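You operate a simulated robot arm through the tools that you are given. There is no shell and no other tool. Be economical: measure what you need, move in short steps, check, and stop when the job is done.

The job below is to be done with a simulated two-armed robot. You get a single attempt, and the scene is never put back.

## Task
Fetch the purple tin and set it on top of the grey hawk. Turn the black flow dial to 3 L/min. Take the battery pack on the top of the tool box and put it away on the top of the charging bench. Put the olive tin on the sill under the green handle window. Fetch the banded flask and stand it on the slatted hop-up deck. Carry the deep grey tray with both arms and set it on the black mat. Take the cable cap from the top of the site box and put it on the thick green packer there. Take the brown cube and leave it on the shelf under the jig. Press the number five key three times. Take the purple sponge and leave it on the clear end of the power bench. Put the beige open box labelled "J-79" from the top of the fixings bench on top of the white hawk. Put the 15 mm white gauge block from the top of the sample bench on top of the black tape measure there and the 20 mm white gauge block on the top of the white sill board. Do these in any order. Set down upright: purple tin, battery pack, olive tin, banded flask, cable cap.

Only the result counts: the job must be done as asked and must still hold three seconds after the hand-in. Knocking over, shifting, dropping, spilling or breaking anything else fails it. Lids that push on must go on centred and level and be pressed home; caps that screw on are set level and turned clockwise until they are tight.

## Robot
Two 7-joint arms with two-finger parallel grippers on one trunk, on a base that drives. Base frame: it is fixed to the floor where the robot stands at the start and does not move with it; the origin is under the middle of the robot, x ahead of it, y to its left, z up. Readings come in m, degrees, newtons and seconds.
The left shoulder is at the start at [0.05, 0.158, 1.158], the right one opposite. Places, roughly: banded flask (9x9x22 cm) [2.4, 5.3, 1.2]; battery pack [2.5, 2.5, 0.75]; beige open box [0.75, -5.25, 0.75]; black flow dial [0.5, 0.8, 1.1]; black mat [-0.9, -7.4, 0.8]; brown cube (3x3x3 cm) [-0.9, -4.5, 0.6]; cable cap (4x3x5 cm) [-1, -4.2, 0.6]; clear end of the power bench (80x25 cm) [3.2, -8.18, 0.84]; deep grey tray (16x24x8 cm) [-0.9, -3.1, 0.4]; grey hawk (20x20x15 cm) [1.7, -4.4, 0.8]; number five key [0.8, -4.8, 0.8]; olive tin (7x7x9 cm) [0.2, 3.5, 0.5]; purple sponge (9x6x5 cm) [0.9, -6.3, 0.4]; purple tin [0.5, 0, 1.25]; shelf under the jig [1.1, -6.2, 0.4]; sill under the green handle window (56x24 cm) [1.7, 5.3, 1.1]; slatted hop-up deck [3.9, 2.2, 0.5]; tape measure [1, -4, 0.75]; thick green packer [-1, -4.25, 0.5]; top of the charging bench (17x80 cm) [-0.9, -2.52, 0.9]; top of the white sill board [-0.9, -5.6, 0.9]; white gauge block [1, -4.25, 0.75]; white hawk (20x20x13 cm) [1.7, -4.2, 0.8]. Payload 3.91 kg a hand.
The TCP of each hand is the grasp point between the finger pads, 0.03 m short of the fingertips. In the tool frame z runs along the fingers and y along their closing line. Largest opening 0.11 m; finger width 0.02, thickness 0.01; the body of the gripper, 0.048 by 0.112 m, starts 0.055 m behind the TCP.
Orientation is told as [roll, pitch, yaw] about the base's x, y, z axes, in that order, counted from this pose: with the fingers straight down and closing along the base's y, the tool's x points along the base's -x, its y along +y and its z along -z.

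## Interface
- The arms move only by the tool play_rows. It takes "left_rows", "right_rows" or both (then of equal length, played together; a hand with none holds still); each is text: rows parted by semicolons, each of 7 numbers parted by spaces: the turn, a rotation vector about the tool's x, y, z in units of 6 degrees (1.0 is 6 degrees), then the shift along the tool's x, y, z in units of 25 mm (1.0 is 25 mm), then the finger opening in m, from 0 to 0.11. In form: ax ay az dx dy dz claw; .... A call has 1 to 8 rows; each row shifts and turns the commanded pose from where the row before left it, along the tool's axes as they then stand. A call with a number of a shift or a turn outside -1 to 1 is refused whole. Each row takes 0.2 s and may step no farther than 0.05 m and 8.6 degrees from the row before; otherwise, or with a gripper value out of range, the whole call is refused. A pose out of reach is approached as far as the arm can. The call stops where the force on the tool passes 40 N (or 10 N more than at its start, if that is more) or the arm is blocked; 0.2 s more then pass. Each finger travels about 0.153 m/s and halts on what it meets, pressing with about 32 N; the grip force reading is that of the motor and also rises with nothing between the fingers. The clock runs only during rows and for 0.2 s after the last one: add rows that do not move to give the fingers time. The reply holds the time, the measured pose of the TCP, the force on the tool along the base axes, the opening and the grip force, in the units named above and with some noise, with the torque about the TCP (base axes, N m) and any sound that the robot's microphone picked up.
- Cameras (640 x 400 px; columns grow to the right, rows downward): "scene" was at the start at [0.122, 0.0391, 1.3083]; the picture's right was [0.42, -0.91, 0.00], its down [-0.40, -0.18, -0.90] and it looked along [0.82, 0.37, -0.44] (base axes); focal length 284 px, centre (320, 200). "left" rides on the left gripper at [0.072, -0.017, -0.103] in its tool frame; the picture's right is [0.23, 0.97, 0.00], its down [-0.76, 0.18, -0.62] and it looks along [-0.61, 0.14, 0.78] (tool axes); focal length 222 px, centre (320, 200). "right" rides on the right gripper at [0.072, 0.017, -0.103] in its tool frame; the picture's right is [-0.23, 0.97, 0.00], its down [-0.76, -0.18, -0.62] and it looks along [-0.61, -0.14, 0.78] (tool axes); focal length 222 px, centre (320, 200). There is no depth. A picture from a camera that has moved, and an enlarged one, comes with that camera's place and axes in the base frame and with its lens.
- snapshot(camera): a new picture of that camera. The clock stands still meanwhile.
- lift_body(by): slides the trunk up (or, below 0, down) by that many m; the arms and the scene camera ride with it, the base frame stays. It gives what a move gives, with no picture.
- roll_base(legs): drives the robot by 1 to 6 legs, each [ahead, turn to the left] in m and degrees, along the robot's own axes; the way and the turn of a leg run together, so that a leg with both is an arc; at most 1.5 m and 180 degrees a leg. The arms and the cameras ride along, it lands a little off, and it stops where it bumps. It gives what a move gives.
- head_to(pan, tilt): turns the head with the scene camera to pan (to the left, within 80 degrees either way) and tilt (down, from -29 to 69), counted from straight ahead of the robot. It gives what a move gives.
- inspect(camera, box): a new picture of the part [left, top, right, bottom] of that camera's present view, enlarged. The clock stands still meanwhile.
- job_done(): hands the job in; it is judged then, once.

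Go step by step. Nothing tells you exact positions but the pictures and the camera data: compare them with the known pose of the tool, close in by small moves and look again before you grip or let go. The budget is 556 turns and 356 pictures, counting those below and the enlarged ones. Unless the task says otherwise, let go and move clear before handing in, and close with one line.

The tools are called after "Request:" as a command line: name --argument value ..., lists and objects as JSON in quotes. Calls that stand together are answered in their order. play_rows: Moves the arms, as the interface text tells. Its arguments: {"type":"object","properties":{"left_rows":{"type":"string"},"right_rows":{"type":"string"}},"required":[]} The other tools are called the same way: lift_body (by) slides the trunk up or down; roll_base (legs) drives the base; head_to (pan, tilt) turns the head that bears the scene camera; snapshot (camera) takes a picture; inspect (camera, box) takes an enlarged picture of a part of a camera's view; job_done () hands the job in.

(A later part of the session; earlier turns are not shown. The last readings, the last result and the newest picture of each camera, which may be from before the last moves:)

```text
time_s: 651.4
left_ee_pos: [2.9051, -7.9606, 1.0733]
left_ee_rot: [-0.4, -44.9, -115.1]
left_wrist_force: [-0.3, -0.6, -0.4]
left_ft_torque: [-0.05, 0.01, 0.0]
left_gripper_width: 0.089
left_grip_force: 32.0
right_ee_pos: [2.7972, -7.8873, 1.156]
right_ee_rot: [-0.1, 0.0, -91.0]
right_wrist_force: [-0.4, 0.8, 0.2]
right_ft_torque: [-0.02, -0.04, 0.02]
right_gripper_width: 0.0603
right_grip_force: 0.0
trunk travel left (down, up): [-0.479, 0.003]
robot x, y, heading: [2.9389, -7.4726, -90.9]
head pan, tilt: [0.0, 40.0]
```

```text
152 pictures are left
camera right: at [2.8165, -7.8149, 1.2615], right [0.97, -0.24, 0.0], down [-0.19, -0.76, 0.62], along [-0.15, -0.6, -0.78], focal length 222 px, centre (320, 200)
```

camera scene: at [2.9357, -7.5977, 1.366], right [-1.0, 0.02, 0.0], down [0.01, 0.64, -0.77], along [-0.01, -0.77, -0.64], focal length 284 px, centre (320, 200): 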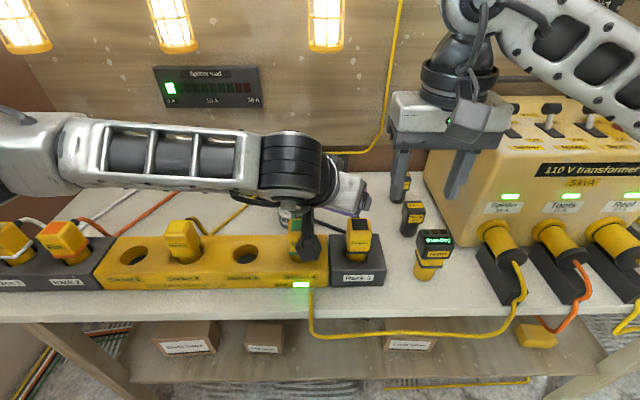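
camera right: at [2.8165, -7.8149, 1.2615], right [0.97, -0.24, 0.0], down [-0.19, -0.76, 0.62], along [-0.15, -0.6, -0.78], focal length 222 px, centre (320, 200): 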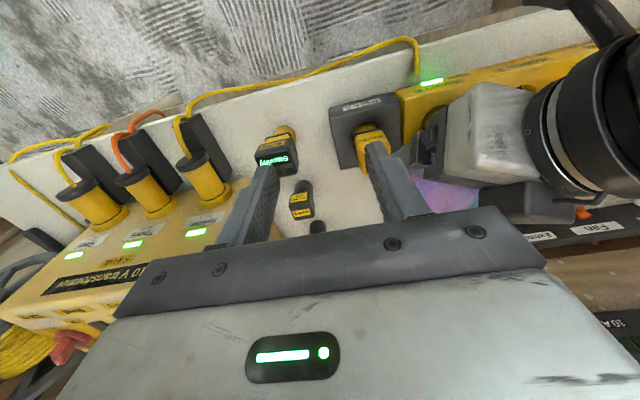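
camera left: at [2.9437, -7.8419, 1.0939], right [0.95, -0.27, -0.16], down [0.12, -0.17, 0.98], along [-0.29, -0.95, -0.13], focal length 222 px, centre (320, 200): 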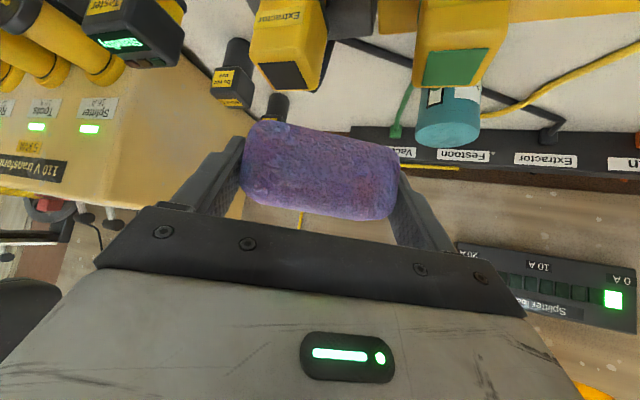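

I'll look left along the bench for its clear end.

Request:
head_to --pan 40 --tilt 35

Request:
snapshot --camera "scene"

Request:
head_to --pan -45 --tilt 35

Request:
snapshot --camera "scene"

```text
time_s: 652.5
left_ee_pos: [2.9051, -7.9597, 1.0732]
left_ee_rot: [-0.4, -44.9, -115.1]
left_wrist_force: [0.3, -0.5, -0.3]
left_ft_torque: [-0.01, 0.02, 0.0]
left_gripper_width: 0.089
left_grip_force: 32.0
right_ee_pos: [2.7967, -7.886, 1.1573]
right_ee_rot: [0.0, 0.0, -91.0]
right_wrist_force: [0.2, 0.5, 0.0]
right_ft_torque: [0.01, 0.02, -0.03]
right_gripper_width: 0.0601
right_grip_force: 0.1
trunk travel left (down, up): [-0.479, 0.003]
robot x, y, heading: [2.9384, -7.4708, -90.8]
head pan, tilt: [40.0, 35.0]
```

```text
151 pictures are left
camera scene: at [2.9926, -7.5811, 1.3735], right [-0.78, -0.63, 0.0], down [-0.36, 0.45, -0.82], along [0.52, -0.64, -0.57], focal length 284 px, centre (320, 200)
```

scene: 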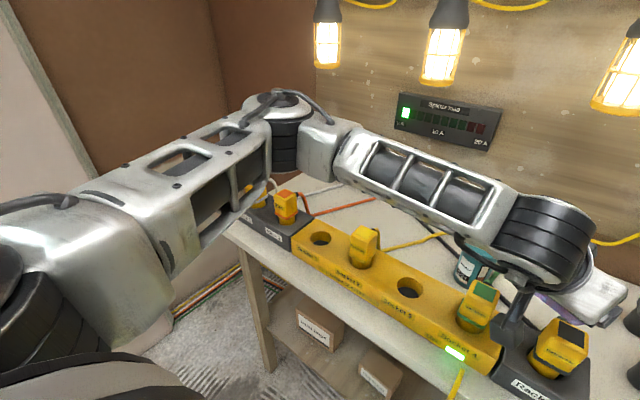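

```text
time_s: 654.0
left_ee_pos: [2.9042, -7.9609, 1.0727]
left_ee_rot: [-0.3, -44.9, -115.1]
left_wrist_force: [0.2, 0.1, -0.9]
left_ft_torque: [0.02, 0.0, 0.06]
left_gripper_width: 0.0892
left_grip_force: 32.3
right_ee_pos: [2.797, -7.8868, 1.1565]
right_ee_rot: [-0.2, 0.0, -91.1]
right_wrist_force: [0.5, 0.9, -0.5]
right_ft_torque: [0.01, -0.03, 0.01]
right_gripper_width: 0.0601
right_grip_force: 0.1
trunk travel left (down, up): [-0.479, 0.003]
robot x, y, heading: [2.9389, -7.476, -90.9]
head pan, tilt: [-45.0, 35.0]
```

```text
150 pictures are left
camera scene: at [2.8739, -7.574, 1.3736], right [-0.7, 0.72, 0.0], down [0.41, 0.4, -0.82], along [-0.59, -0.57, -0.57], focal length 284 px, centre (320, 200)
```

scene: 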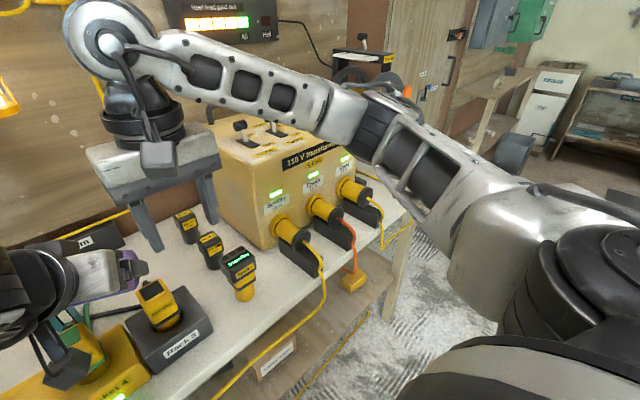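

Between the orange and yellow cables there's a clear patch around (3.28, −8.18). I'll reposition closer and square the left hand's yaw.

Request:
roll_base --legs '[[0, 47], [0.19, 0], [0, -47]]'

Request:
play_rows --left_rows "-0.7 0 -0.7 0 0 0 0.05;-0.7 0 -0.7 0 0 0 0.05;-0.7 0 -0.7 0 0 0 0.05;-0.7 0 -0.7 0 0 0 0.05;0 0 0 0 0.8 0 0.05;0 0 0 0 0.8 0 0.05;0 0 0 0 0.8 0 0.05;0 0 0 0 0.8 0 0.05" --right_rows "0 0 0 0 -0.8 0 0.06;0 0 0 0 -0.8 0 0.06;0 0 0 0 -0.8 0 0.06;0 0 0 0 -0.8 0 0.06;0 0 0 0 0 0 0.06;0 0 0 0 0 0 0.06;0 0 0 0 0 0 0.06;0 0 0 0 0 0 0.06"

Request:
head_to --pan 10 --tilt 45

Request:
snapshot --camera "scene"

Request:
snapshot --camera "left"

```text
time_s: 659.8
left_ee_pos: [3.0384, -8.096, 1.0735]
left_ee_rot: [-0.3, -44.8, -115.3]
left_wrist_force: [0.1, -0.9, -0.5]
left_ft_torque: [0.02, -0.02, 0.02]
left_gripper_width: 0.089
left_grip_force: 31.9
right_ee_pos: [2.9309, -8.0195, 1.1586]
right_ee_rot: [0.0, 0.0, -91.2]
right_wrist_force: [-0.2, 1.0, -0.6]
right_ft_torque: [0.02, -0.03, 0.0]
right_gripper_width: 0.0601
right_grip_force: 0.0
trunk travel left (down, up): [-0.479, 0.003]
robot x, y, heading: [3.075, -7.608, -91.2]
head pan, tilt: [-45.0, 35.0]
```

```text
time_s: 661.6
left_ee_pos: [3.1205, -8.097, 1.0742]
left_ee_rot: [-0.3, -44.8, -91.6]
left_wrist_force: [0.0, -0.6, -0.8]
left_ft_torque: [0.02, 0.0, 0.01]
left_gripper_width: 0.0891
left_grip_force: 31.9
right_ee_pos: [2.8531, -8.0176, 1.1559]
right_ee_rot: [-0.2, -0.1, -91.2]
right_wrist_force: [-0.1, -0.1, -0.2]
right_ft_torque: [0.03, -0.05, -0.01]
right_gripper_width: 0.0601
right_grip_force: 0.0
trunk travel left (down, up): [-0.479, 0.003]
robot x, y, heading: [3.0768, -7.6077, -91.0]
head pan, tilt: [-45.0, 35.0]
```

```text
time_s: 662.9
left_ee_pos: [3.1193, -8.097, 1.0738]
left_ee_rot: [-0.3, -44.9, -91.7]
left_wrist_force: [-0.3, 0.5, 0.4]
left_ft_torque: [0.03, -0.02, -0.01]
left_gripper_width: 0.0892
left_grip_force: 31.9
right_ee_pos: [2.8532, -8.0184, 1.1569]
right_ee_rot: [-0.1, 0.1, -91.2]
right_wrist_force: [0.3, 0.2, 0.3]
right_ft_torque: [0.02, -0.04, -0.05]
right_gripper_width: 0.0601
right_grip_force: 0.1
trunk travel left (down, up): [-0.479, 0.003]
robot x, y, heading: [3.0804, -7.6074, -91.2]
head pan, tilt: [10.0, 45.0]
```

```text
149 pictures are left
camera scene: at [3.0859, -7.7273, 1.3587], right [-0.99, -0.15, 0.0], down [-0.11, 0.7, -0.71], along [0.11, -0.7, -0.71], focal length 284 px, centre (320, 200)
```

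scene: 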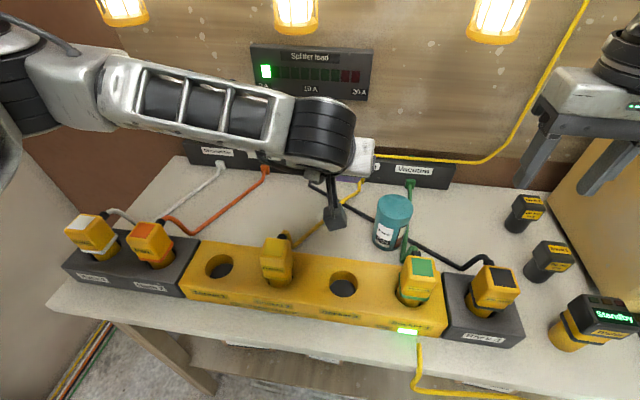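

```text
148 pictures are left
camera left: at [3.1066, -7.9734, 1.0951], right [0.98, 0.13, -0.16], down [0.18, -0.11, 0.98], along [0.11, -0.99, -0.13], focal length 222 px, centre (320, 200)
```

left: 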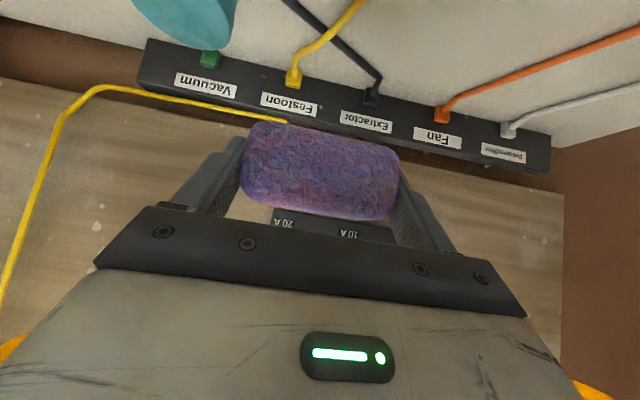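

The patch between the orange and yellow cables is clear around (3.272, −8.162). I'll move over it and lower part way.

Request:
play_rows --left_rows "0 0 0 0 0.883 0 0.05;0 0 0 0 0.883 0.3 0.05;0 0 0 0.3 0.883 0.9 0.05;0 0 0 0.4 0.883 1 0.05;0 0 0 0.4 0.883 1 0.05;0 0 0 0.4 0.883 1 0.05;0 0 0 0.3 0.883 1 0.05"

Request:
snapshot --camera "left"

Request:
snapshot --camera "scene"

```text
time_s: 664.5
left_ee_pos: [3.2729, -8.1627, 0.948]
left_ee_rot: [-0.3, -44.8, -91.6]
left_wrist_force: [0.5, -0.8, -0.1]
left_ft_torque: [0.0, 0.01, 0.01]
left_gripper_width: 0.089
left_grip_force: 32.7
right_ee_pos: [2.8521, -8.0188, 1.1558]
right_ee_rot: [-0.3, 0.0, -91.2]
right_wrist_force: [0.1, 0.0, 0.3]
right_ft_torque: [-0.01, 0.01, 0.0]
right_gripper_width: 0.06
right_grip_force: 0.1
trunk travel left (down, up): [-0.479, 0.003]
robot x, y, heading: [3.0753, -7.6033, -91.2]
head pan, tilt: [10.0, 45.0]
```

```text
147 pictures are left
camera left: at [3.2603, -8.0374, 0.9698], right [0.98, 0.13, -0.16], down [0.18, -0.11, 0.98], along [0.11, -0.99, -0.13], focal length 222 px, centre (320, 200)
```

left: 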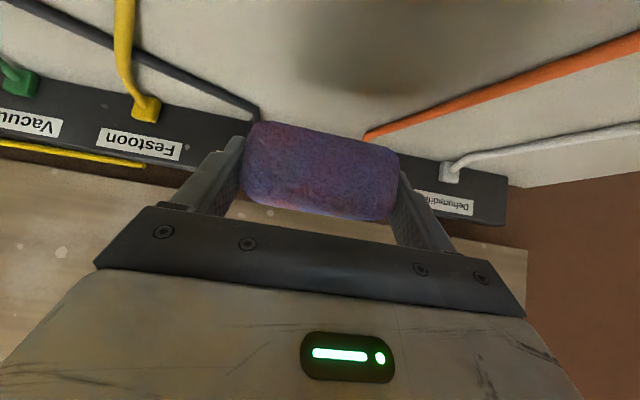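

```text
146 pictures are left
camera scene: at [3.0863, -7.7275, 1.3587], right [-0.99, -0.15, 0.0], down [-0.11, 0.7, -0.71], along [0.11, -0.7, -0.71], focal length 284 px, centre (320, 200)
```

scene: 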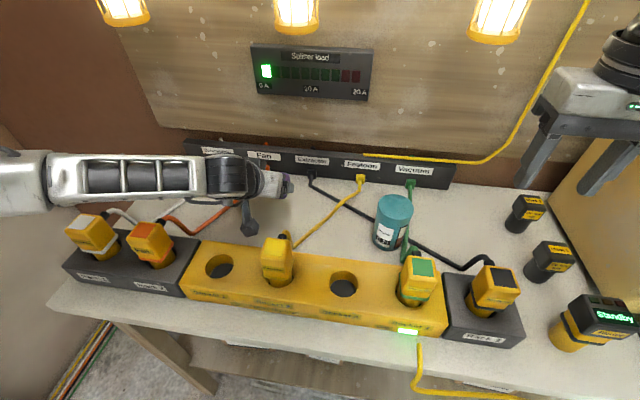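

Request:
play_rows --left_rows "0 0 0 0.5 0 0.5 0.05;0 0 0 0.5 0 0.5 0.05;0 0 0 0.4 0 0.4 0.05;0 0 0 0.25 0 0.25 0.05;0 0 0 0.15 0 0.15 0.05"

Request:
snapshot --camera "left"

Request:
inspect --camera "scene" --box '[170, 130, 370, 270]'

```text
time_s: 665.5
left_ee_pos: [3.2709, -8.1653, 0.902]
left_ee_rot: [-0.8, -45.8, -91.1]
left_wrist_force: [2.4, 7.0, 18.8]
left_ft_torque: [2.5, 0.14, -0.27]
left_gripper_width: 0.0892
left_grip_force: 32.1
right_ee_pos: [2.8525, -8.0178, 1.1568]
right_ee_rot: [-0.1, 0.1, -91.1]
right_wrist_force: [0.0, -0.8, 0.5]
right_ft_torque: [0.01, 0.02, 0.01]
right_gripper_width: 0.06
right_grip_force: 0.0
trunk travel left (down, up): [-0.479, 0.003]
robot x, y, heading: [3.0755, -7.6063, -91.1]
head pan, tilt: [10.0, 45.0]
stopped in row 5 (left hand): the force on the tool passed its limit at 48 N (the readings are from after the stop); the commanded pose is now the measured one
```

```text
145 pictures are left
camera left: at [3.2582, -8.0409, 0.9218], right [0.98, 0.13, -0.17], down [0.18, -0.09, 0.98], along [0.11, -0.99, -0.11], focal length 222 px, centre (320, 200)
```

left: 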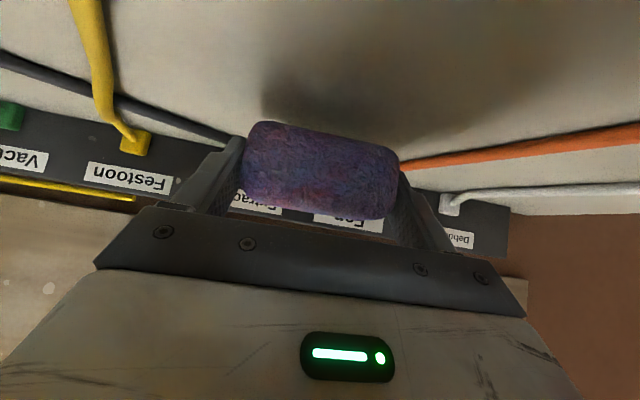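

```text
2.86 times, centred on (270, 200) of scene
camera zoom: at [3.0861, -7.7261, 1.359], right [-0.99, -0.15, 0.0], down [-0.11, 0.7, -0.71], along [0.11, -0.7, -0.71], focal length 811 px, centre (463, 200)
```

zoom: 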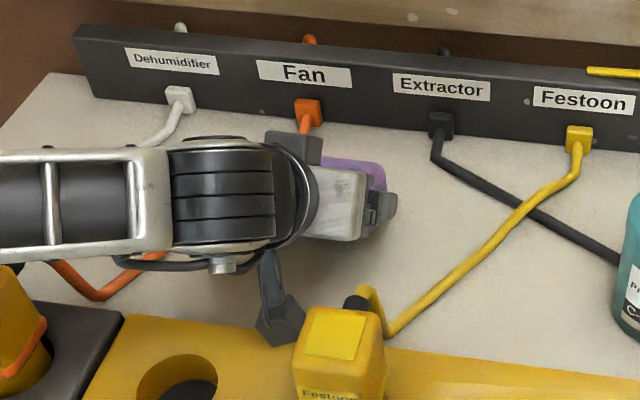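

The wrist camera touched the socket bar before the sponge reached the table. I'll raise, move 4.5 cm further back where the table is clear, and lower again.

Request:
play_rows --left_rows "0 0.13 0 -0.5 0 -0.5 0.05;0 0 0 -0.4 0 -0.4 0.05;0 0 0 -0.65 0 0.65 0.05;0 0 0 -0.65 0 0.65 0.05;0 0 0 0.4 0 0.4 0.05;0 0 0 0.4 0 0.4 0.05"

Request:
snapshot --camera "left"

Request:
inspect --camera "scene" --box '[170, 130, 370, 270]'

```text
time_s: 666.9
left_ee_pos: [3.2699, -8.2094, 0.9023]
left_ee_rot: [-0.7, -44.7, -91.3]
left_wrist_force: [-0.2, -0.6, -0.5]
left_ft_torque: [-0.01, -0.01, -0.02]
left_gripper_width: 0.0891
left_grip_force: 32.1
right_ee_pos: [2.8529, -8.0183, 1.156]
right_ee_rot: [-0.2, 0.0, -91.1]
right_wrist_force: [-0.6, -0.1, 0.7]
right_ft_torque: [0.04, 0.03, -0.01]
right_gripper_width: 0.0601
right_grip_force: 0.0
trunk travel left (down, up): [-0.479, 0.003]
robot x, y, heading: [3.078, -7.6097, -91.0]
head pan, tilt: [10.0, 45.0]
```

```text
143 pictures are left
camera left: at [3.258, -8.0855, 0.9245], right [0.98, 0.13, -0.17], down [0.18, -0.11, 0.98], along [0.11, -0.99, -0.13], focal length 222 px, centre (320, 200)
```

left: 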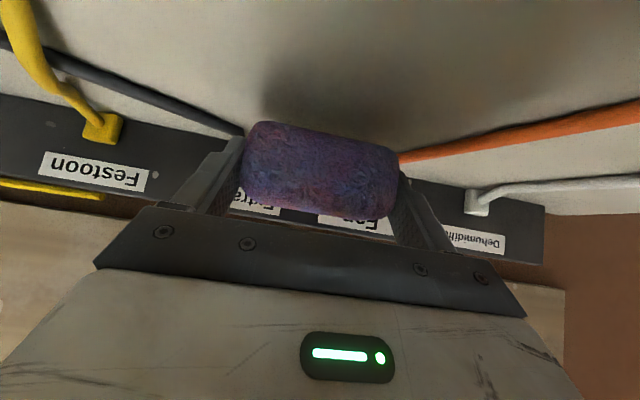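

```text
2.86 times, centred on (270, 200) of scene
camera zoom: at [3.0861, -7.7273, 1.3587], right [-0.99, -0.15, 0.0], down [-0.11, 0.7, -0.71], along [0.11, -0.7, -0.71], focal length 811 px, centre (463, 200)
```

zoom: 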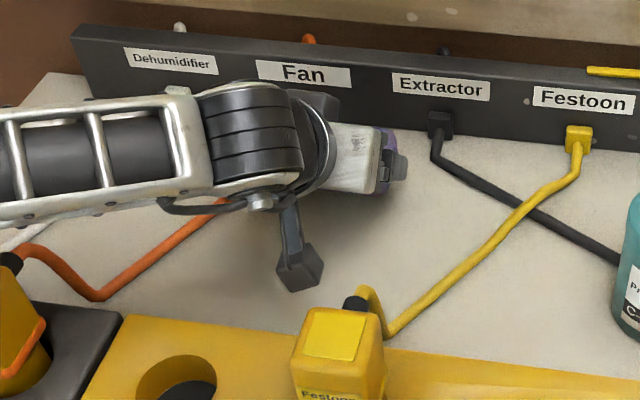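

Request:
play_rows --left_rows "0 0 0 0.25 0 0.25 0.05;0 0 0 0.2 0 0.2 0.05;0 0 0 0.15 0 0.15 0.05;0 0 0 0.12 0 0.12 0.05;0 0 0 0.1 0 0.1 0.05"

Request:
snapshot --camera "left"

```text
time_s: 668.1
left_ee_pos: [3.2695, -8.2099, 0.8809]
left_ee_rot: [-0.8, -45.5, -91.3]
left_wrist_force: [5.3, 7.3, 32.1]
left_ft_torque: [0.26, -0.43, 0.09]
left_gripper_width: 0.0893
left_grip_force: 31.7
right_ee_pos: [2.852, -8.0147, 1.1575]
right_ee_rot: [-0.1, -0.2, -91.2]
right_wrist_force: [0.3, 0.2, -0.3]
right_ft_torque: [0.0, -0.01, -0.01]
right_gripper_width: 0.0598
right_grip_force: 0.0
trunk travel left (down, up): [-0.479, 0.003]
robot x, y, heading: [3.0761, -7.6085, -91.4]
head pan, tilt: [10.0, 45.0]
```

```text
141 pictures are left
camera left: at [3.2571, -8.0865, 0.9016], right [0.98, 0.13, -0.17], down [0.18, -0.09, 0.98], along [0.11, -0.99, -0.12], focal length 222 px, centre (320, 200)
```

left: 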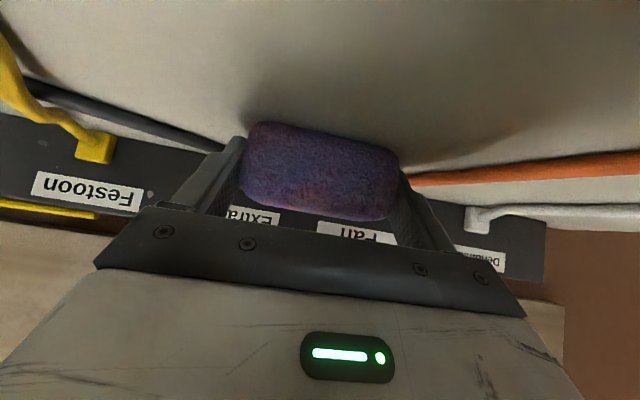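

Contact with small torque, so the sponge is on the table. I'll release and withdraw along the tool axis.

Request:
play_rows --left_rows "0 0 0 -0.1 0 -0.1 0.06;0 0 0 0 0 0 0.1;0 0 0 0 0 0 0.105;0 0 0 0 0 0 0.105;0 0 0 0 0 -1 0.105;0 0 0 0 0 -1 0.105;0 0 0 -0.3 0 -1 0.105;0 0 0 -0.3 0 -1 0.105"

Request:
snapshot --camera "left"

Request:
inspect --camera "scene" --box '[170, 130, 370, 270]'

```text
time_s: 669.9
left_ee_pos: [3.2713, -8.1493, 0.9595]
left_ee_rot: [-0.6, -44.7, -91.3]
left_wrist_force: [-0.1, -0.4, 0.3]
left_ft_torque: [-0.02, 0.01, -0.01]
left_gripper_width: 0.105
left_grip_force: 0.2
right_ee_pos: [2.8524, -8.0188, 1.1583]
right_ee_rot: [-0.1, 0.0, -91.2]
right_wrist_force: [0.0, -1.6, 0.2]
right_ft_torque: [0.0, 0.01, -0.02]
right_gripper_width: 0.0597
right_grip_force: 0.1
trunk travel left (down, up): [-0.479, 0.003]
robot x, y, heading: [3.0751, -7.6096, -91.0]
head pan, tilt: [10.0, 45.0]
```

```text
140 pictures are left
camera left: at [3.2602, -8.0255, 0.9798], right [0.98, 0.13, -0.17], down [0.18, -0.11, 0.98], along [0.11, -0.99, -0.13], focal length 222 px, centre (320, 200)
```

left: 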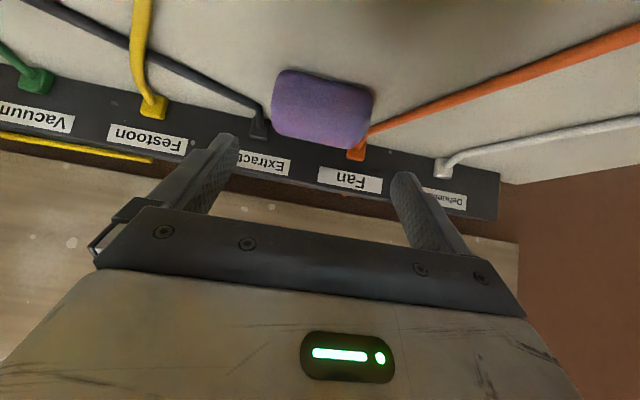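

```text
2.86 times, centred on (270, 200) of scene
camera zoom: at [3.0862, -7.7269, 1.3587], right [-0.99, -0.15, 0.0], down [-0.11, 0.7, -0.71], along [0.11, -0.7, -0.71], focal length 811 px, centre (463, 200)
```

zoom: 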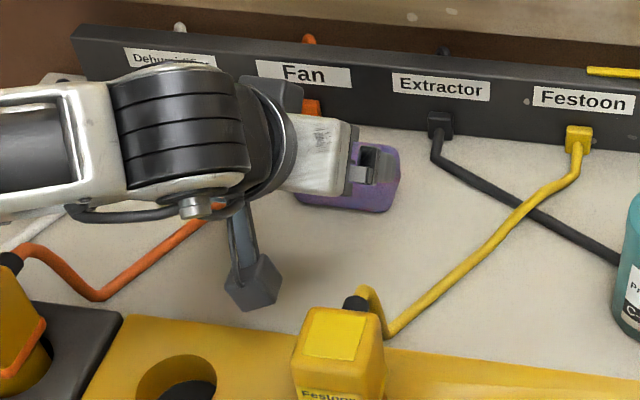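

The sponge rests on the bench. I'll lift clear, back off, straighten the left hand and return west.

Request:
play_rows --left_rows "0 0 0 -0.5 0 -1 0.06;0 0 0 -0.5 0 -1 0.06;0 0 0 -0.5 0 -1 0.06;0 0 0 -0.5 0 -1 0.06;0 0.94 0 0 0 0 0.06;0 0.94 0 0 0 0 0.06;0 0.94 0 0 0 0 0.06;0 0.94 0 0 0 0 0.06"

Request:
roll_base --legs '[[-0.1, 0]]'

Request:
play_rows --left_rows "0 0.94 0 0 0 0 0.06;0 0.94 0 0 0 0 0.06;0 0.94 0 0 0 0 0.06;0 0.94 0 0 0 0 0.06;0 0 0 0.8 0 -0.5 0.06;0 0 0 0.8 0 -0.5 0.06;0 0 0 0.8 0 -0.5 0.06;0 0 0 0.8 0 -0.5 0.06" --right_rows "0 0 0 0 0 0 0.06;0 0 0 0 0 0 0.06;0 0 0 0 0 0 0.06;0 0 0 0 0 0 0.06;0 0 0 0.5 0 0 0.06;0 0 0 0.5 0 0 0.06;0 0 0 0.5 0 0 0.06;0 0 0 0.5 0 0 0.06"

Request:
snapshot --camera "scene"

```text
time_s: 671.7
left_ee_pos: [3.2741, -8.1162, 1.0658]
left_ee_rot: [-0.4, -22.1, -91.6]
left_wrist_force: [0.2, -0.3, 0.2]
left_ft_torque: [-0.04, -0.01, 0.03]
left_gripper_width: 0.0599
left_grip_force: 0.0
right_ee_pos: [2.8523, -8.0185, 1.157]
right_ee_rot: [-0.1, -0.1, -91.2]
right_wrist_force: [-0.5, 0.3, 0.5]
right_ft_torque: [-0.03, 0.0, 0.02]
right_gripper_width: 0.06
right_grip_force: 0.1
trunk travel left (down, up): [-0.479, 0.003]
robot x, y, heading: [3.0753, -7.609, -91.2]
head pan, tilt: [10.0, 45.0]
```

```text
time_s: 672.8
left_ee_pos: [3.2748, -8.0183, 1.0663]
left_ee_rot: [-0.5, -22.3, -91.7]
left_wrist_force: [-0.3, -0.1, -1.4]
left_ft_torque: [0.01, 0.02, 0.02]
left_gripper_width: 0.0597
left_grip_force: 0.0
right_ee_pos: [2.8537, -7.9202, 1.1575]
right_ee_rot: [-0.1, 0.0, -91.2]
right_wrist_force: [-1.2, 0.5, -0.1]
right_ft_torque: [0.0, -0.01, 0.03]
right_gripper_width: 0.0602
right_grip_force: 0.0
trunk travel left (down, up): [-0.479, 0.003]
robot x, y, heading: [3.0768, -7.5072, -91.0]
head pan, tilt: [10.0, 45.0]
```

```text
time_s: 674.6
left_ee_pos: [3.2783, -7.9364, 1.1145]
left_ee_rot: [-0.3, 0.4, -91.7]
left_wrist_force: [0.4, -0.3, -0.2]
left_ft_torque: [0.0, -0.02, 0.01]
left_gripper_width: 0.0599
left_grip_force: 0.0
right_ee_pos: [2.8544, -7.8715, 1.1564]
right_ee_rot: [0.0, -0.1, -91.3]
right_wrist_force: [0.6, -0.4, 0.4]
right_ft_torque: [-0.01, 0.01, 0.0]
right_gripper_width: 0.06
right_grip_force: 0.1
trunk travel left (down, up): [-0.479, 0.003]
robot x, y, heading: [3.0781, -7.5125, -91.0]
head pan, tilt: [10.0, 45.0]
```

```text
138 pictures are left
camera scene: at [3.088, -7.6288, 1.3588], right [-0.99, -0.15, 0.0], down [-0.11, 0.7, -0.71], along [0.11, -0.7, -0.71], focal length 284 px, centre (320, 200)
```

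scene: 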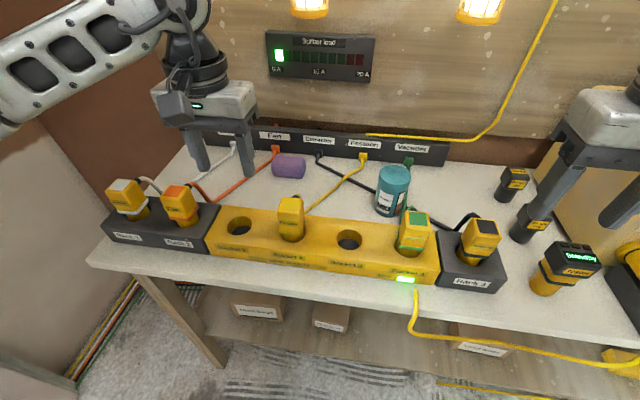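

Request:
roll_base --legs '[[0, -89.5], [1.45, 0], [1.45, 0], [0, -89], [1.3, 0], [0.95, 0]]'

Request:
roll_base --legs '[[0, -90]]'

Request:
head_to --pan 0 --tilt 35

Request:
snapshot --camera "scene"

```text
time_s: 707.0
left_ee_pos: [-0.0739, -4.8639, 1.1163]
left_ee_rot: [-0.5, 0.4, 88.8]
left_wrist_force: [-0.1, 0.1, 0.6]
left_ft_torque: [-0.02, 0.01, -0.01]
left_gripper_width: 0.0602
left_grip_force: 0.2
right_ee_pos: [0.3506, -4.9251, 1.1562]
right_ee_rot: [-0.2, 0.0, 89.3]
right_wrist_force: [-0.2, 0.2, 0.1]
right_ft_torque: [0.0, -0.01, 0.02]
right_gripper_width: 0.06
right_grip_force: 0.1
trunk travel left (down, up): [-0.479, 0.003]
robot x, y, heading: [0.1296, -5.2867, 89.3]
head pan, tilt: [10.0, 45.0]
```

```text
time_s: 711.3
left_ee_pos: [0.5597, -5.0926, 1.1162]
left_ee_rot: [-0.3, 0.5, -2.3]
left_wrist_force: [-0.6, 0.0, 0.3]
left_ft_torque: [-0.02, 0.02, -0.01]
left_gripper_width: 0.0601
left_grip_force: 0.0
right_ee_pos: [0.4905, -5.5155, 1.1556]
right_ee_rot: [-0.1, 0.1, -1.8]
right_wrist_force: [-0.2, -0.5, -0.1]
right_ft_torque: [-0.05, 0.02, -0.01]
right_gripper_width: 0.06
right_grip_force: 0.1
trunk travel left (down, up): [-0.479, 0.003]
robot x, y, heading: [0.1345, -5.2904, -1.5]
head pan, tilt: [10.0, 45.0]
```

```text
time_s: 712.0
left_ee_pos: [0.5598, -5.0927, 1.1166]
left_ee_rot: [-0.4, 0.4, -2.2]
left_wrist_force: [0.2, 1.1, -0.3]
left_ft_torque: [0.01, -0.03, -0.03]
left_gripper_width: 0.0598
left_grip_force: 0.1
right_ee_pos: [0.4917, -5.5149, 1.1562]
right_ee_rot: [-0.1, 0.1, -1.7]
right_wrist_force: [0.5, 1.0, -0.5]
right_ft_torque: [-0.02, 0.0, 0.01]
right_gripper_width: 0.0601
right_grip_force: 0.0
trunk travel left (down, up): [-0.479, 0.003]
robot x, y, heading: [0.1284, -5.2875, -1.7]
head pan, tilt: [0.0, 35.0]
```

```text
137 pictures are left
camera scene: at [0.2574, -5.2917, 1.3735], right [-0.03, -1.0, 0.0], down [-0.57, 0.02, -0.82], along [0.82, -0.02, -0.57], focal length 284 px, centre (320, 200)
```

scene: 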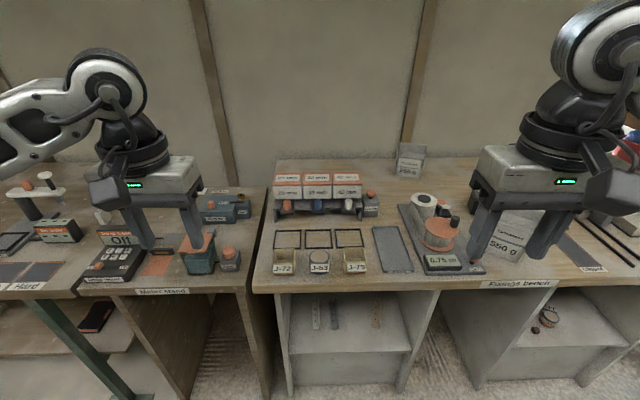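

Request:
inspect --camera "scene" --box '[255, 215, 385, 295]'

Request:
inspect --camera "scene" --box '[60, 205, 260, 305]'

```text
4.92 times, centred on (320, 255) of scene
camera zoom: at [0.2574, -5.2917, 1.3735], right [-0.03, -1.0, 0.0], down [-0.57, 0.02, -0.82], along [0.82, -0.02, -0.57], focal length 1397 px, centre (320, -71)
```

zoom: 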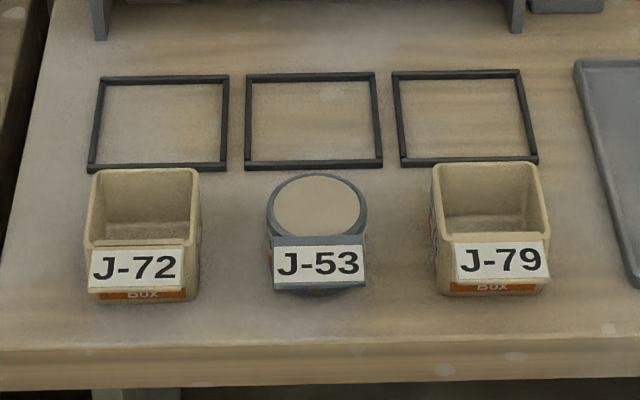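

```text
3.20 times, centred on (160, 255) of scene
camera zoom: at [0.2574, -5.2917, 1.3735], right [-0.03, -1.0, 0.0], down [-0.57, 0.02, -0.82], along [0.82, -0.02, -0.57], focal length 908 px, centre (832, 24)
```

zoom: 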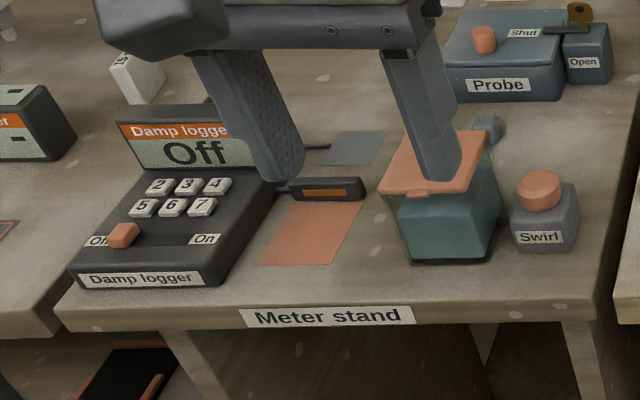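

I see the damp logger keypad (keys 2–7) on the left and the open box "J-79" on the fixings bench. I'll do the key first, repositioning in front of the keypad.

Request:
roll_base --legs '[[0, 91], [0.45, 0], [0, -90], [0.2, 0]]'

Request:
head_to --pan 15 --tilt 45

Request:
snapshot --camera "scene"

Request:
snapshot --camera "left"

```text
time_s: 723.5
left_ee_pos: [0.7527, -4.6199, 1.1149]
left_ee_rot: [-0.4, 0.3, 1.1]
left_wrist_force: [0.7, 0.4, -0.3]
left_ft_torque: [-0.01, 0.01, -0.04]
left_gripper_width: 0.0601
left_grip_force: 0.1
right_ee_pos: [0.7083, -5.0473, 1.1565]
right_ee_rot: [-0.1, 0.0, 1.6]
right_wrist_force: [0.9, -0.3, 0.2]
right_ft_torque: [0.03, -0.02, 0.02]
right_gripper_width: 0.0597
right_grip_force: 0.0
trunk travel left (down, up): [-0.479, 0.003]
robot x, y, heading: [0.3344, -4.843, 1.9]
head pan, tilt: [0.0, 35.0]
```

```text
time_s: 724.3
left_ee_pos: [0.752, -4.6206, 1.1153]
left_ee_rot: [-0.4, 0.5, 1.1]
left_wrist_force: [0.8, -0.1, -0.8]
left_ft_torque: [0.0, 0.03, 0.02]
left_gripper_width: 0.0602
left_grip_force: 0.1
right_ee_pos: [0.7081, -5.0471, 1.1562]
right_ee_rot: [-0.1, 0.0, 1.7]
right_wrist_force: [0.4, -0.3, 0.1]
right_ft_torque: [0.0, 0.02, 0.02]
right_gripper_width: 0.06
right_grip_force: 0.0
trunk travel left (down, up): [-0.479, 0.003]
robot x, y, heading: [0.3365, -4.8398, 1.6]
head pan, tilt: [15.0, 45.0]
```

```text
134 pictures are left
camera scene: at [0.4523, -4.8166, 1.3588], right [0.29, -0.96, 0.0], down [-0.68, -0.2, -0.71], along [0.68, 0.2, -0.71], focal length 284 px, centre (320, 200)
```

scene: 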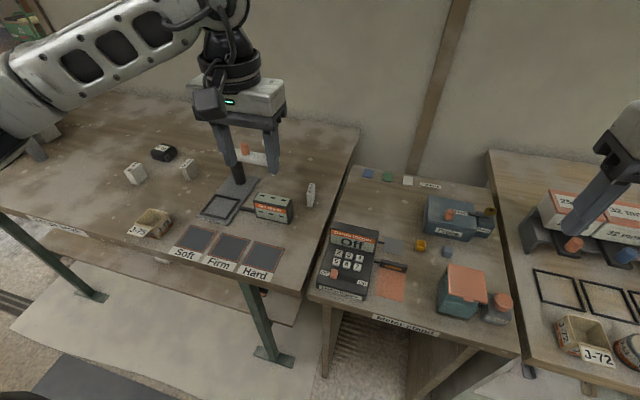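

```text
133 pictures are left
camera left: at [0.6817, -4.6389, 1.2189], right [-0.25, 0.97, -0.01], down [0.76, 0.2, 0.62], along [0.6, 0.15, -0.79], focal length 222 px, centre (320, 200)
```

left: 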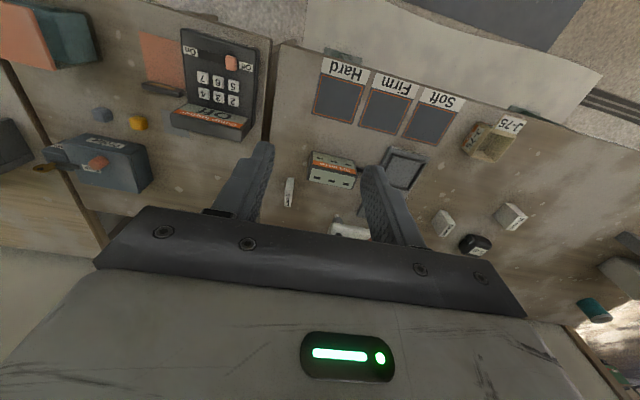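

Request:
inspect --camera "scene" --box '[310, 215, 400, 305]'

Request:
inspect --camera "left" --box '[150, 20, 290, 150]'

```text
4.44 times, centred on (355, 260) of scene
camera zoom: at [0.4523, -4.8166, 1.3588], right [0.29, -0.96, 0.0], down [-0.68, -0.2, -0.71], along [0.68, 0.2, -0.71], focal length 1261 px, centre (164, -67)
```

zoom: 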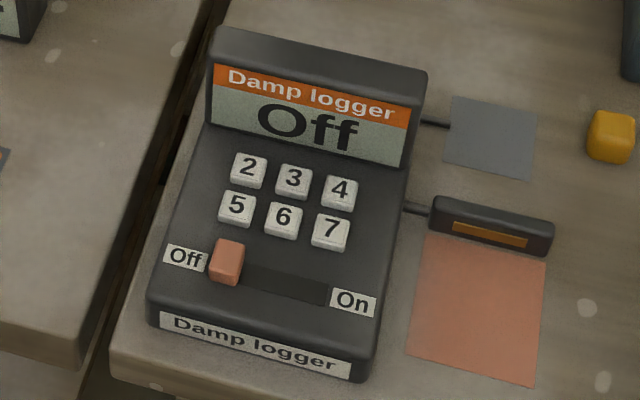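

```text
3.08 times, centred on (220, 85) of left
camera zoom: at [0.6817, -4.6389, 1.2189], right [-0.25, 0.97, -0.01], down [0.76, 0.2, 0.62], along [0.6, 0.15, -0.79], focal length 684 px, centre (628, 554)
```

zoom: 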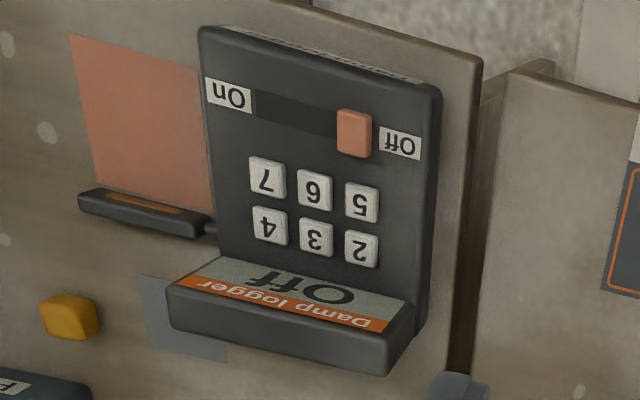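

Key 5's top is at (0.789, −4.755, 0.83), agreeing between both cameras. I'll close the left fingers and move above it.

Request:
play_rows --left_rows "0 0 0 -0.172 -0.676 0.6 0;0 0 0 -0.172 -0.676 0.8 0;0 -0.08 0 -0.172 -0.676 0.9 0;0 0 0 -0.172 -0.676 0.9 0;0 0 0 -0.172 -0.676 0.9 0;0 0 0 -0.172 -0.676 0.9 0;0 0 0 -0.172 -0.676 0.9 0;0 0 0 -0.172 -0.676 0.9 0"

Request:
snapshot --camera "left"

Request:
inspect --camera "scene" --box '[290, 180, 420, 310]'

```text
time_s: 726.1
left_ee_pos: [0.7877, -4.7556, 0.9464]
left_ee_rot: [-0.4, -0.1, 1.1]
left_wrist_force: [-0.9, 0.6, 0.1]
left_ft_torque: [-0.01, -0.02, 0.0]
left_gripper_width: 0.0
left_grip_force: 31.8
right_ee_pos: [0.7079, -5.0479, 1.1572]
right_ee_rot: [0.0, 0.0, 1.6]
right_wrist_force: [-0.8, 0.2, -0.5]
right_ft_torque: [0.01, 0.01, -0.02]
right_gripper_width: 0.0601
right_grip_force: 0.0
trunk travel left (down, up): [-0.479, 0.003]
robot x, y, heading: [0.3355, -4.8384, 1.5]
head pan, tilt: [15.0, 45.0]
```

```text
130 pictures are left
camera left: at [0.7174, -4.7743, 1.0484], right [-0.25, 0.97, -0.01], down [0.76, 0.2, 0.62], along [0.61, 0.15, -0.78], focal length 222 px, centre (320, 200)
```

left: 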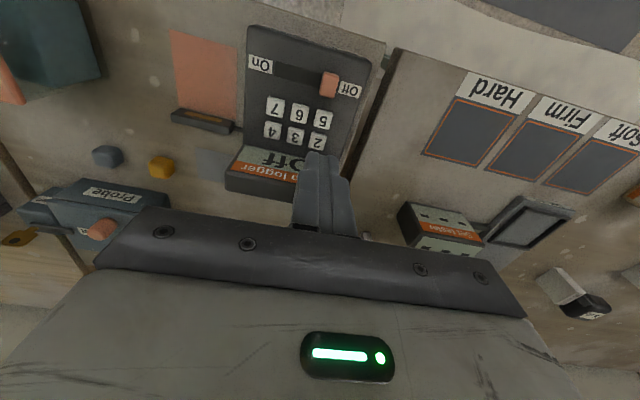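

```text
3.08 times, centred on (355, 245) of scene
camera zoom: at [0.4524, -4.8168, 1.3587], right [0.29, -0.96, 0.0], down [-0.68, -0.2, -0.71], along [0.68, 0.2, -0.71], focal length 873 px, centre (212, 62)
```

zoom: 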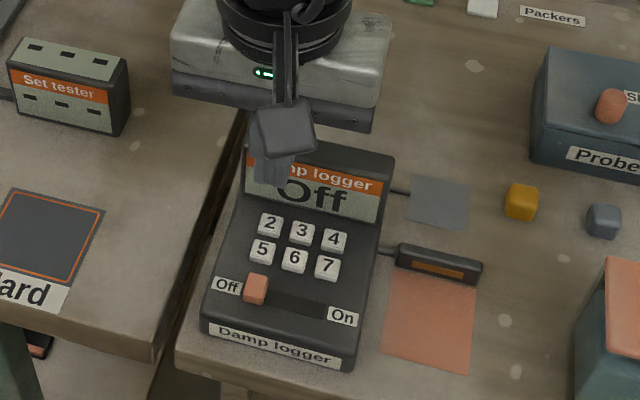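

Aligned to within 2 mm. I'll descend to just above the key.

Request:
play_rows --left_rows "0 0 0 -0.07 0.04 1 0;0 0 0 0 0 1 0;0 0 0 0 0 0.9 0;0 0 0 0 0 0 0"

Request:
inspect --camera "left" --box '[240, 100, 400, 220]'

Request:
inspect --camera "scene" --box '[310, 205, 400, 295]'

```text
time_s: 727.1
left_ee_pos: [0.7913, -4.7566, 0.8753]
left_ee_rot: [-0.3, -0.1, 1.1]
left_wrist_force: [-0.4, -1.2, -0.4]
left_ft_torque: [-0.02, 0.01, 0.02]
left_gripper_width: 0.0
left_grip_force: 32.0
right_ee_pos: [0.708, -5.0465, 1.1568]
right_ee_rot: [-0.2, -0.1, 1.6]
right_wrist_force: [0.4, 0.0, 0.0]
right_ft_torque: [-0.01, -0.01, 0.01]
right_gripper_width: 0.0599
right_grip_force: 0.1
trunk travel left (down, up): [-0.479, 0.003]
robot x, y, heading: [0.3345, -4.8444, 1.9]
head pan, tilt: [15.0, 45.0]
```

```text
3.33 times, centred on (320, 160) of left
camera zoom: at [0.7194, -4.7743, 0.9766], right [-0.25, 0.97, -0.01], down [0.76, 0.2, 0.62], along [0.61, 0.15, -0.78], focal length 740 px, centre (320, 333)
```

zoom: 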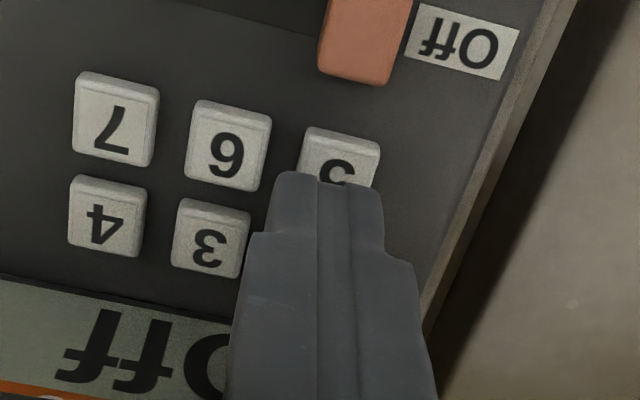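

```text
4.44 times, centred on (355, 250) of scene
camera zoom: at [0.4522, -4.8165, 1.3588], right [0.29, -0.96, 0.0], down [-0.68, -0.2, -0.71], along [0.68, 0.2, -0.71], focal length 1261 px, centre (164, -22)
```

zoom: 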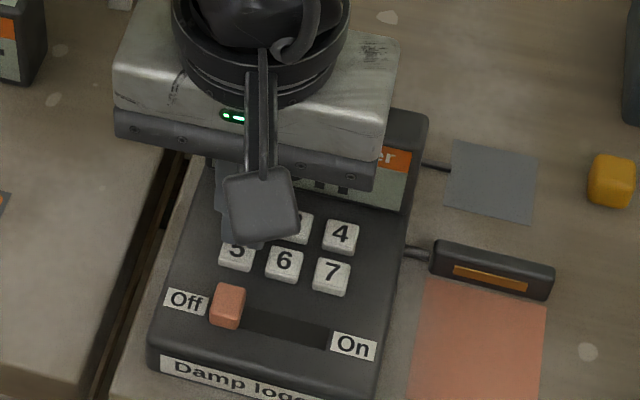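

I'll correct by 3 mm in x and y and make the first press, watching force and sound.

Request:
play_rows --left_rows "0 0 0 0.12 0.12 0 0;0 0 0 0 0 0.4 0;0 0 0 0 0 0.2 0;0 0 0 0 0 0.12 0;0 0 0 0 0 0 0"

Request:
inspect --camera "left" --box '[240, 100, 400, 220]'

```text
time_s: 728.3
left_ee_pos: [0.7878, -4.7536, 0.8599]
left_ee_rot: [-0.6, -0.5, 1.1]
left_wrist_force: [-4.1, 4.3, 36.9]
left_ft_torque: [0.28, 0.41, -0.02]
left_gripper_width: 0.0
left_grip_force: 32.0
right_ee_pos: [0.7047, -5.047, 1.1586]
right_ee_rot: [-0.2, -0.2, 1.5]
right_wrist_force: [0.0, 0.6, 0.3]
right_ft_torque: [-0.01, -0.02, 0.03]
right_gripper_width: 0.0599
right_grip_force: 0.1
trunk travel left (down, up): [-0.479, 0.003]
robot x, y, heading: [0.3306, -4.8428, 1.8]
head pan, tilt: [15.0, 45.0]
heard: click
```

```text
3.33 times, centred on (320, 160) of left
camera zoom: at [0.7156, -4.7712, 0.9619], right [-0.25, 0.97, -0.01], down [0.75, 0.2, 0.63], along [0.61, 0.15, -0.78], focal length 740 px, centre (320, 333)
```

zoom: 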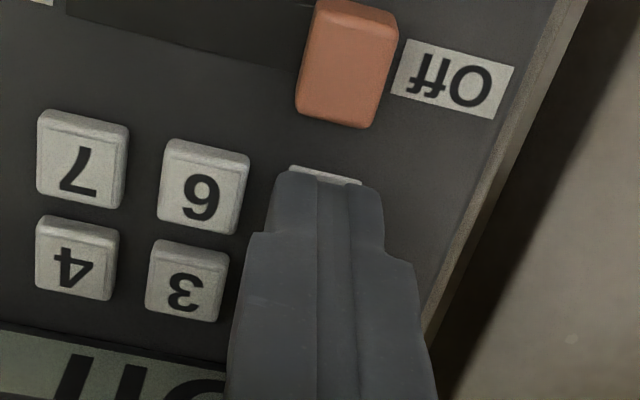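

One click heard. I'll release fully and press a second time.

Request:
play_rows --left_rows "0 0 0 0 0 -0.45 0;0 0 0 0 0 0 0;0 0 0 0 0 0.3 0;0 0 0 0 0 0.12 0;0 0 0 0 0 0 0"

Request:
play_rows --left_rows "0 0 0 0 0 -0.45 0;0 0 0 0 0 0 0"

```text
time_s: 729.5
left_ee_pos: [0.7869, -4.7525, 0.8606]
left_ee_rot: [-0.4, -0.3, 1.0]
left_wrist_force: [-10.1, 5.6, 29.4]
left_ft_torque: [0.23, 0.47, 0.0]
left_gripper_width: 0.0001
left_grip_force: 31.6
right_ee_pos: [0.7053, -5.0464, 1.1584]
right_ee_rot: [-0.1, -0.1, 1.6]
right_wrist_force: [1.1, 0.4, -0.7]
right_ft_torque: [0.04, 0.0, 0.02]
right_gripper_width: 0.0599
right_grip_force: 0.0
trunk travel left (down, up): [-0.479, 0.003]
robot x, y, heading: [0.3373, -4.841, 1.7]
head pan, tilt: [15.0, 45.0]
```

```text
time_s: 730.1
left_ee_pos: [0.7874, -4.7531, 0.8667]
left_ee_rot: [-0.4, -0.1, 1.1]
left_wrist_force: [-0.2, -0.3, -0.7]
left_ft_torque: [-0.04, -0.01, 0.01]
left_gripper_width: 0.0
left_grip_force: 32.0
right_ee_pos: [0.7082, -5.0457, 1.1572]
right_ee_rot: [-0.2, -0.1, 1.6]
right_wrist_force: [0.0, 0.5, -0.1]
right_ft_torque: [0.0, -0.01, 0.0]
right_gripper_width: 0.06
right_grip_force: 0.1
trunk travel left (down, up): [-0.479, 0.003]
robot x, y, heading: [0.3387, -4.8428, 1.7]
head pan, tilt: [15.0, 45.0]
```

No second click, so that press wasn't deep enough. I'll rise further to release, then press deeper.

Request:
play_rows --left_rows "0 0 0 0 0 -0.4 0;0 0 0 0 0 0 0;0 0 0 0 0 0.4 0;0 0 0 0 0 0.3 0;0 0 0 0 0 0.2 0;0 0 0 0 0 0 0"

```text
time_s: 731.5
left_ee_pos: [0.7879, -4.753, 0.8606]
left_ee_rot: [-0.5, -0.5, 1.2]
left_wrist_force: [-3.8, 8.4, 33.1]
left_ft_torque: [0.3, 0.42, -0.08]
left_gripper_width: 0.0
left_grip_force: 32.4
right_ee_pos: [0.7057, -5.0472, 1.1579]
right_ee_rot: [-0.2, -0.2, 1.6]
right_wrist_force: [-0.2, -0.2, -0.3]
right_ft_torque: [-0.02, 0.0, -0.02]
right_gripper_width: 0.0599
right_grip_force: 0.1
trunk travel left (down, up): [-0.479, 0.003]
robot x, y, heading: [0.3365, -4.841, 1.6]
head pan, tilt: [15.0, 45.0]
heard: click
```

Second click heard, so the key needs the fuller release. Now the third press.

Request:
play_rows --left_rows "0 0 0 0 0 -0.6 0;0 0 0 0 0 -0.4 0;0 0 0 0 0 0 0;0 0 0 0 0 0.5 0;0 0 0 0 0 0.3 0;0 0 0 0 0 0.2 0;0 0 0 0 0 0 0"

```text
time_s: 733.1
left_ee_pos: [0.7872, -4.7528, 0.8598]
left_ee_rot: [-0.4, -0.4, 1.2]
left_wrist_force: [-5.3, 4.6, 33.4]
left_ft_torque: [0.15, 0.39, -0.13]
left_gripper_width: 0.0001
left_grip_force: 31.5
right_ee_pos: [0.7044, -5.0468, 1.1574]
right_ee_rot: [-0.2, -0.2, 1.7]
right_wrist_force: [0.1, 0.2, 0.6]
right_ft_torque: [-0.03, -0.03, 0.0]
right_gripper_width: 0.06
right_grip_force: 0.1
trunk travel left (down, up): [-0.479, 0.003]
robot x, y, heading: [0.3373, -4.8423, 1.8]
head pan, tilt: [15.0, 45.0]
heard: click
```

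Three clicks in total. I'll raise the hand and look at the sample bench's gauge blocks and tape measure.

Request:
play_rows --left_rows "0 0 0 0 0 -1 0;0 0 0 0 0 -1 0.03;0 0 0 0 0 -1 0.05;0 0 0 0 0 -1 0.05;0 0 0 0.5 0 -1 0.05;0 0 0 1 0 -1 0.05;0 0 0 1 0 -1 0.05;0 0 0 1 0 -1 0.05"

Request:
roll_base --legs '[[-0.15, 0], [0, 88], [0.58, 0], [0, -90]]'

Request:
head_to --pan 0 --tilt 38

Request:
snapshot --camera "scene"

```text
time_s: 734.9
left_ee_pos: [0.7002, -4.7525, 1.0529]
left_ee_rot: [-0.4, -0.1, 1.2]
left_wrist_force: [0.0, 0.1, 1.0]
left_ft_torque: [-0.01, 0.02, -0.01]
left_gripper_width: 0.0503
left_grip_force: 0.0
right_ee_pos: [0.7078, -5.0472, 1.1571]
right_ee_rot: [-0.1, 0.1, 1.6]
right_wrist_force: [-0.6, 0.6, -0.1]
right_ft_torque: [0.02, 0.02, 0.0]
right_gripper_width: 0.0601
right_grip_force: 0.1
trunk travel left (down, up): [-0.479, 0.003]
robot x, y, heading: [0.3386, -4.8438, 1.6]
head pan, tilt: [15.0, 45.0]
```

```text
time_s: 746.7
left_ee_pos: [0.5527, -4.1757, 1.0532]
left_ee_rot: [-0.4, -0.1, 1.4]
left_wrist_force: [-0.1, 0.7, 0.4]
left_ft_torque: [0.0, -0.01, -0.01]
left_gripper_width: 0.0502
left_grip_force: 0.1
right_ee_pos: [0.5589, -4.4697, 1.1562]
right_ee_rot: [-0.2, 0.0, 1.8]
right_wrist_force: [-0.5, -0.4, -0.6]
right_ft_torque: [0.0, 0.0, 0.02]
right_gripper_width: 0.0602
right_grip_force: 0.1
trunk travel left (down, up): [-0.479, 0.003]
robot x, y, heading: [0.1831, -4.2673, 1.8]
head pan, tilt: [15.0, 45.0]
```

```text
time_s: 747.4
left_ee_pos: [0.5527, -4.1749, 1.0535]
left_ee_rot: [-0.4, -0.2, 1.3]
left_wrist_force: [-0.7, -0.6, 0.1]
left_ft_torque: [-0.01, -0.02, 0.02]
left_gripper_width: 0.0501
left_grip_force: 0.1
right_ee_pos: [0.5599, -4.4683, 1.157]
right_ee_rot: [-0.1, -0.1, 1.8]
right_wrist_force: [0.4, 0.2, -1.0]
right_ft_torque: [0.03, 0.02, -0.04]
right_gripper_width: 0.0599
right_grip_force: 0.1
trunk travel left (down, up): [-0.479, 0.003]
robot x, y, heading: [0.1882, -4.2659, 1.7]
head pan, tilt: [0.0, 38.0]
```

```text
125 pictures are left
camera scene: at [0.3116, -4.2601, 1.369], right [0.03, -1.0, 0.0], down [-0.62, -0.02, -0.79], along [0.79, 0.03, -0.62], focal length 284 px, centre (320, 200)
```

scene: 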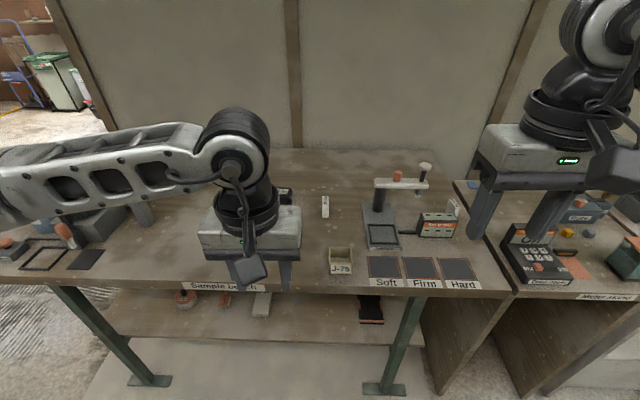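

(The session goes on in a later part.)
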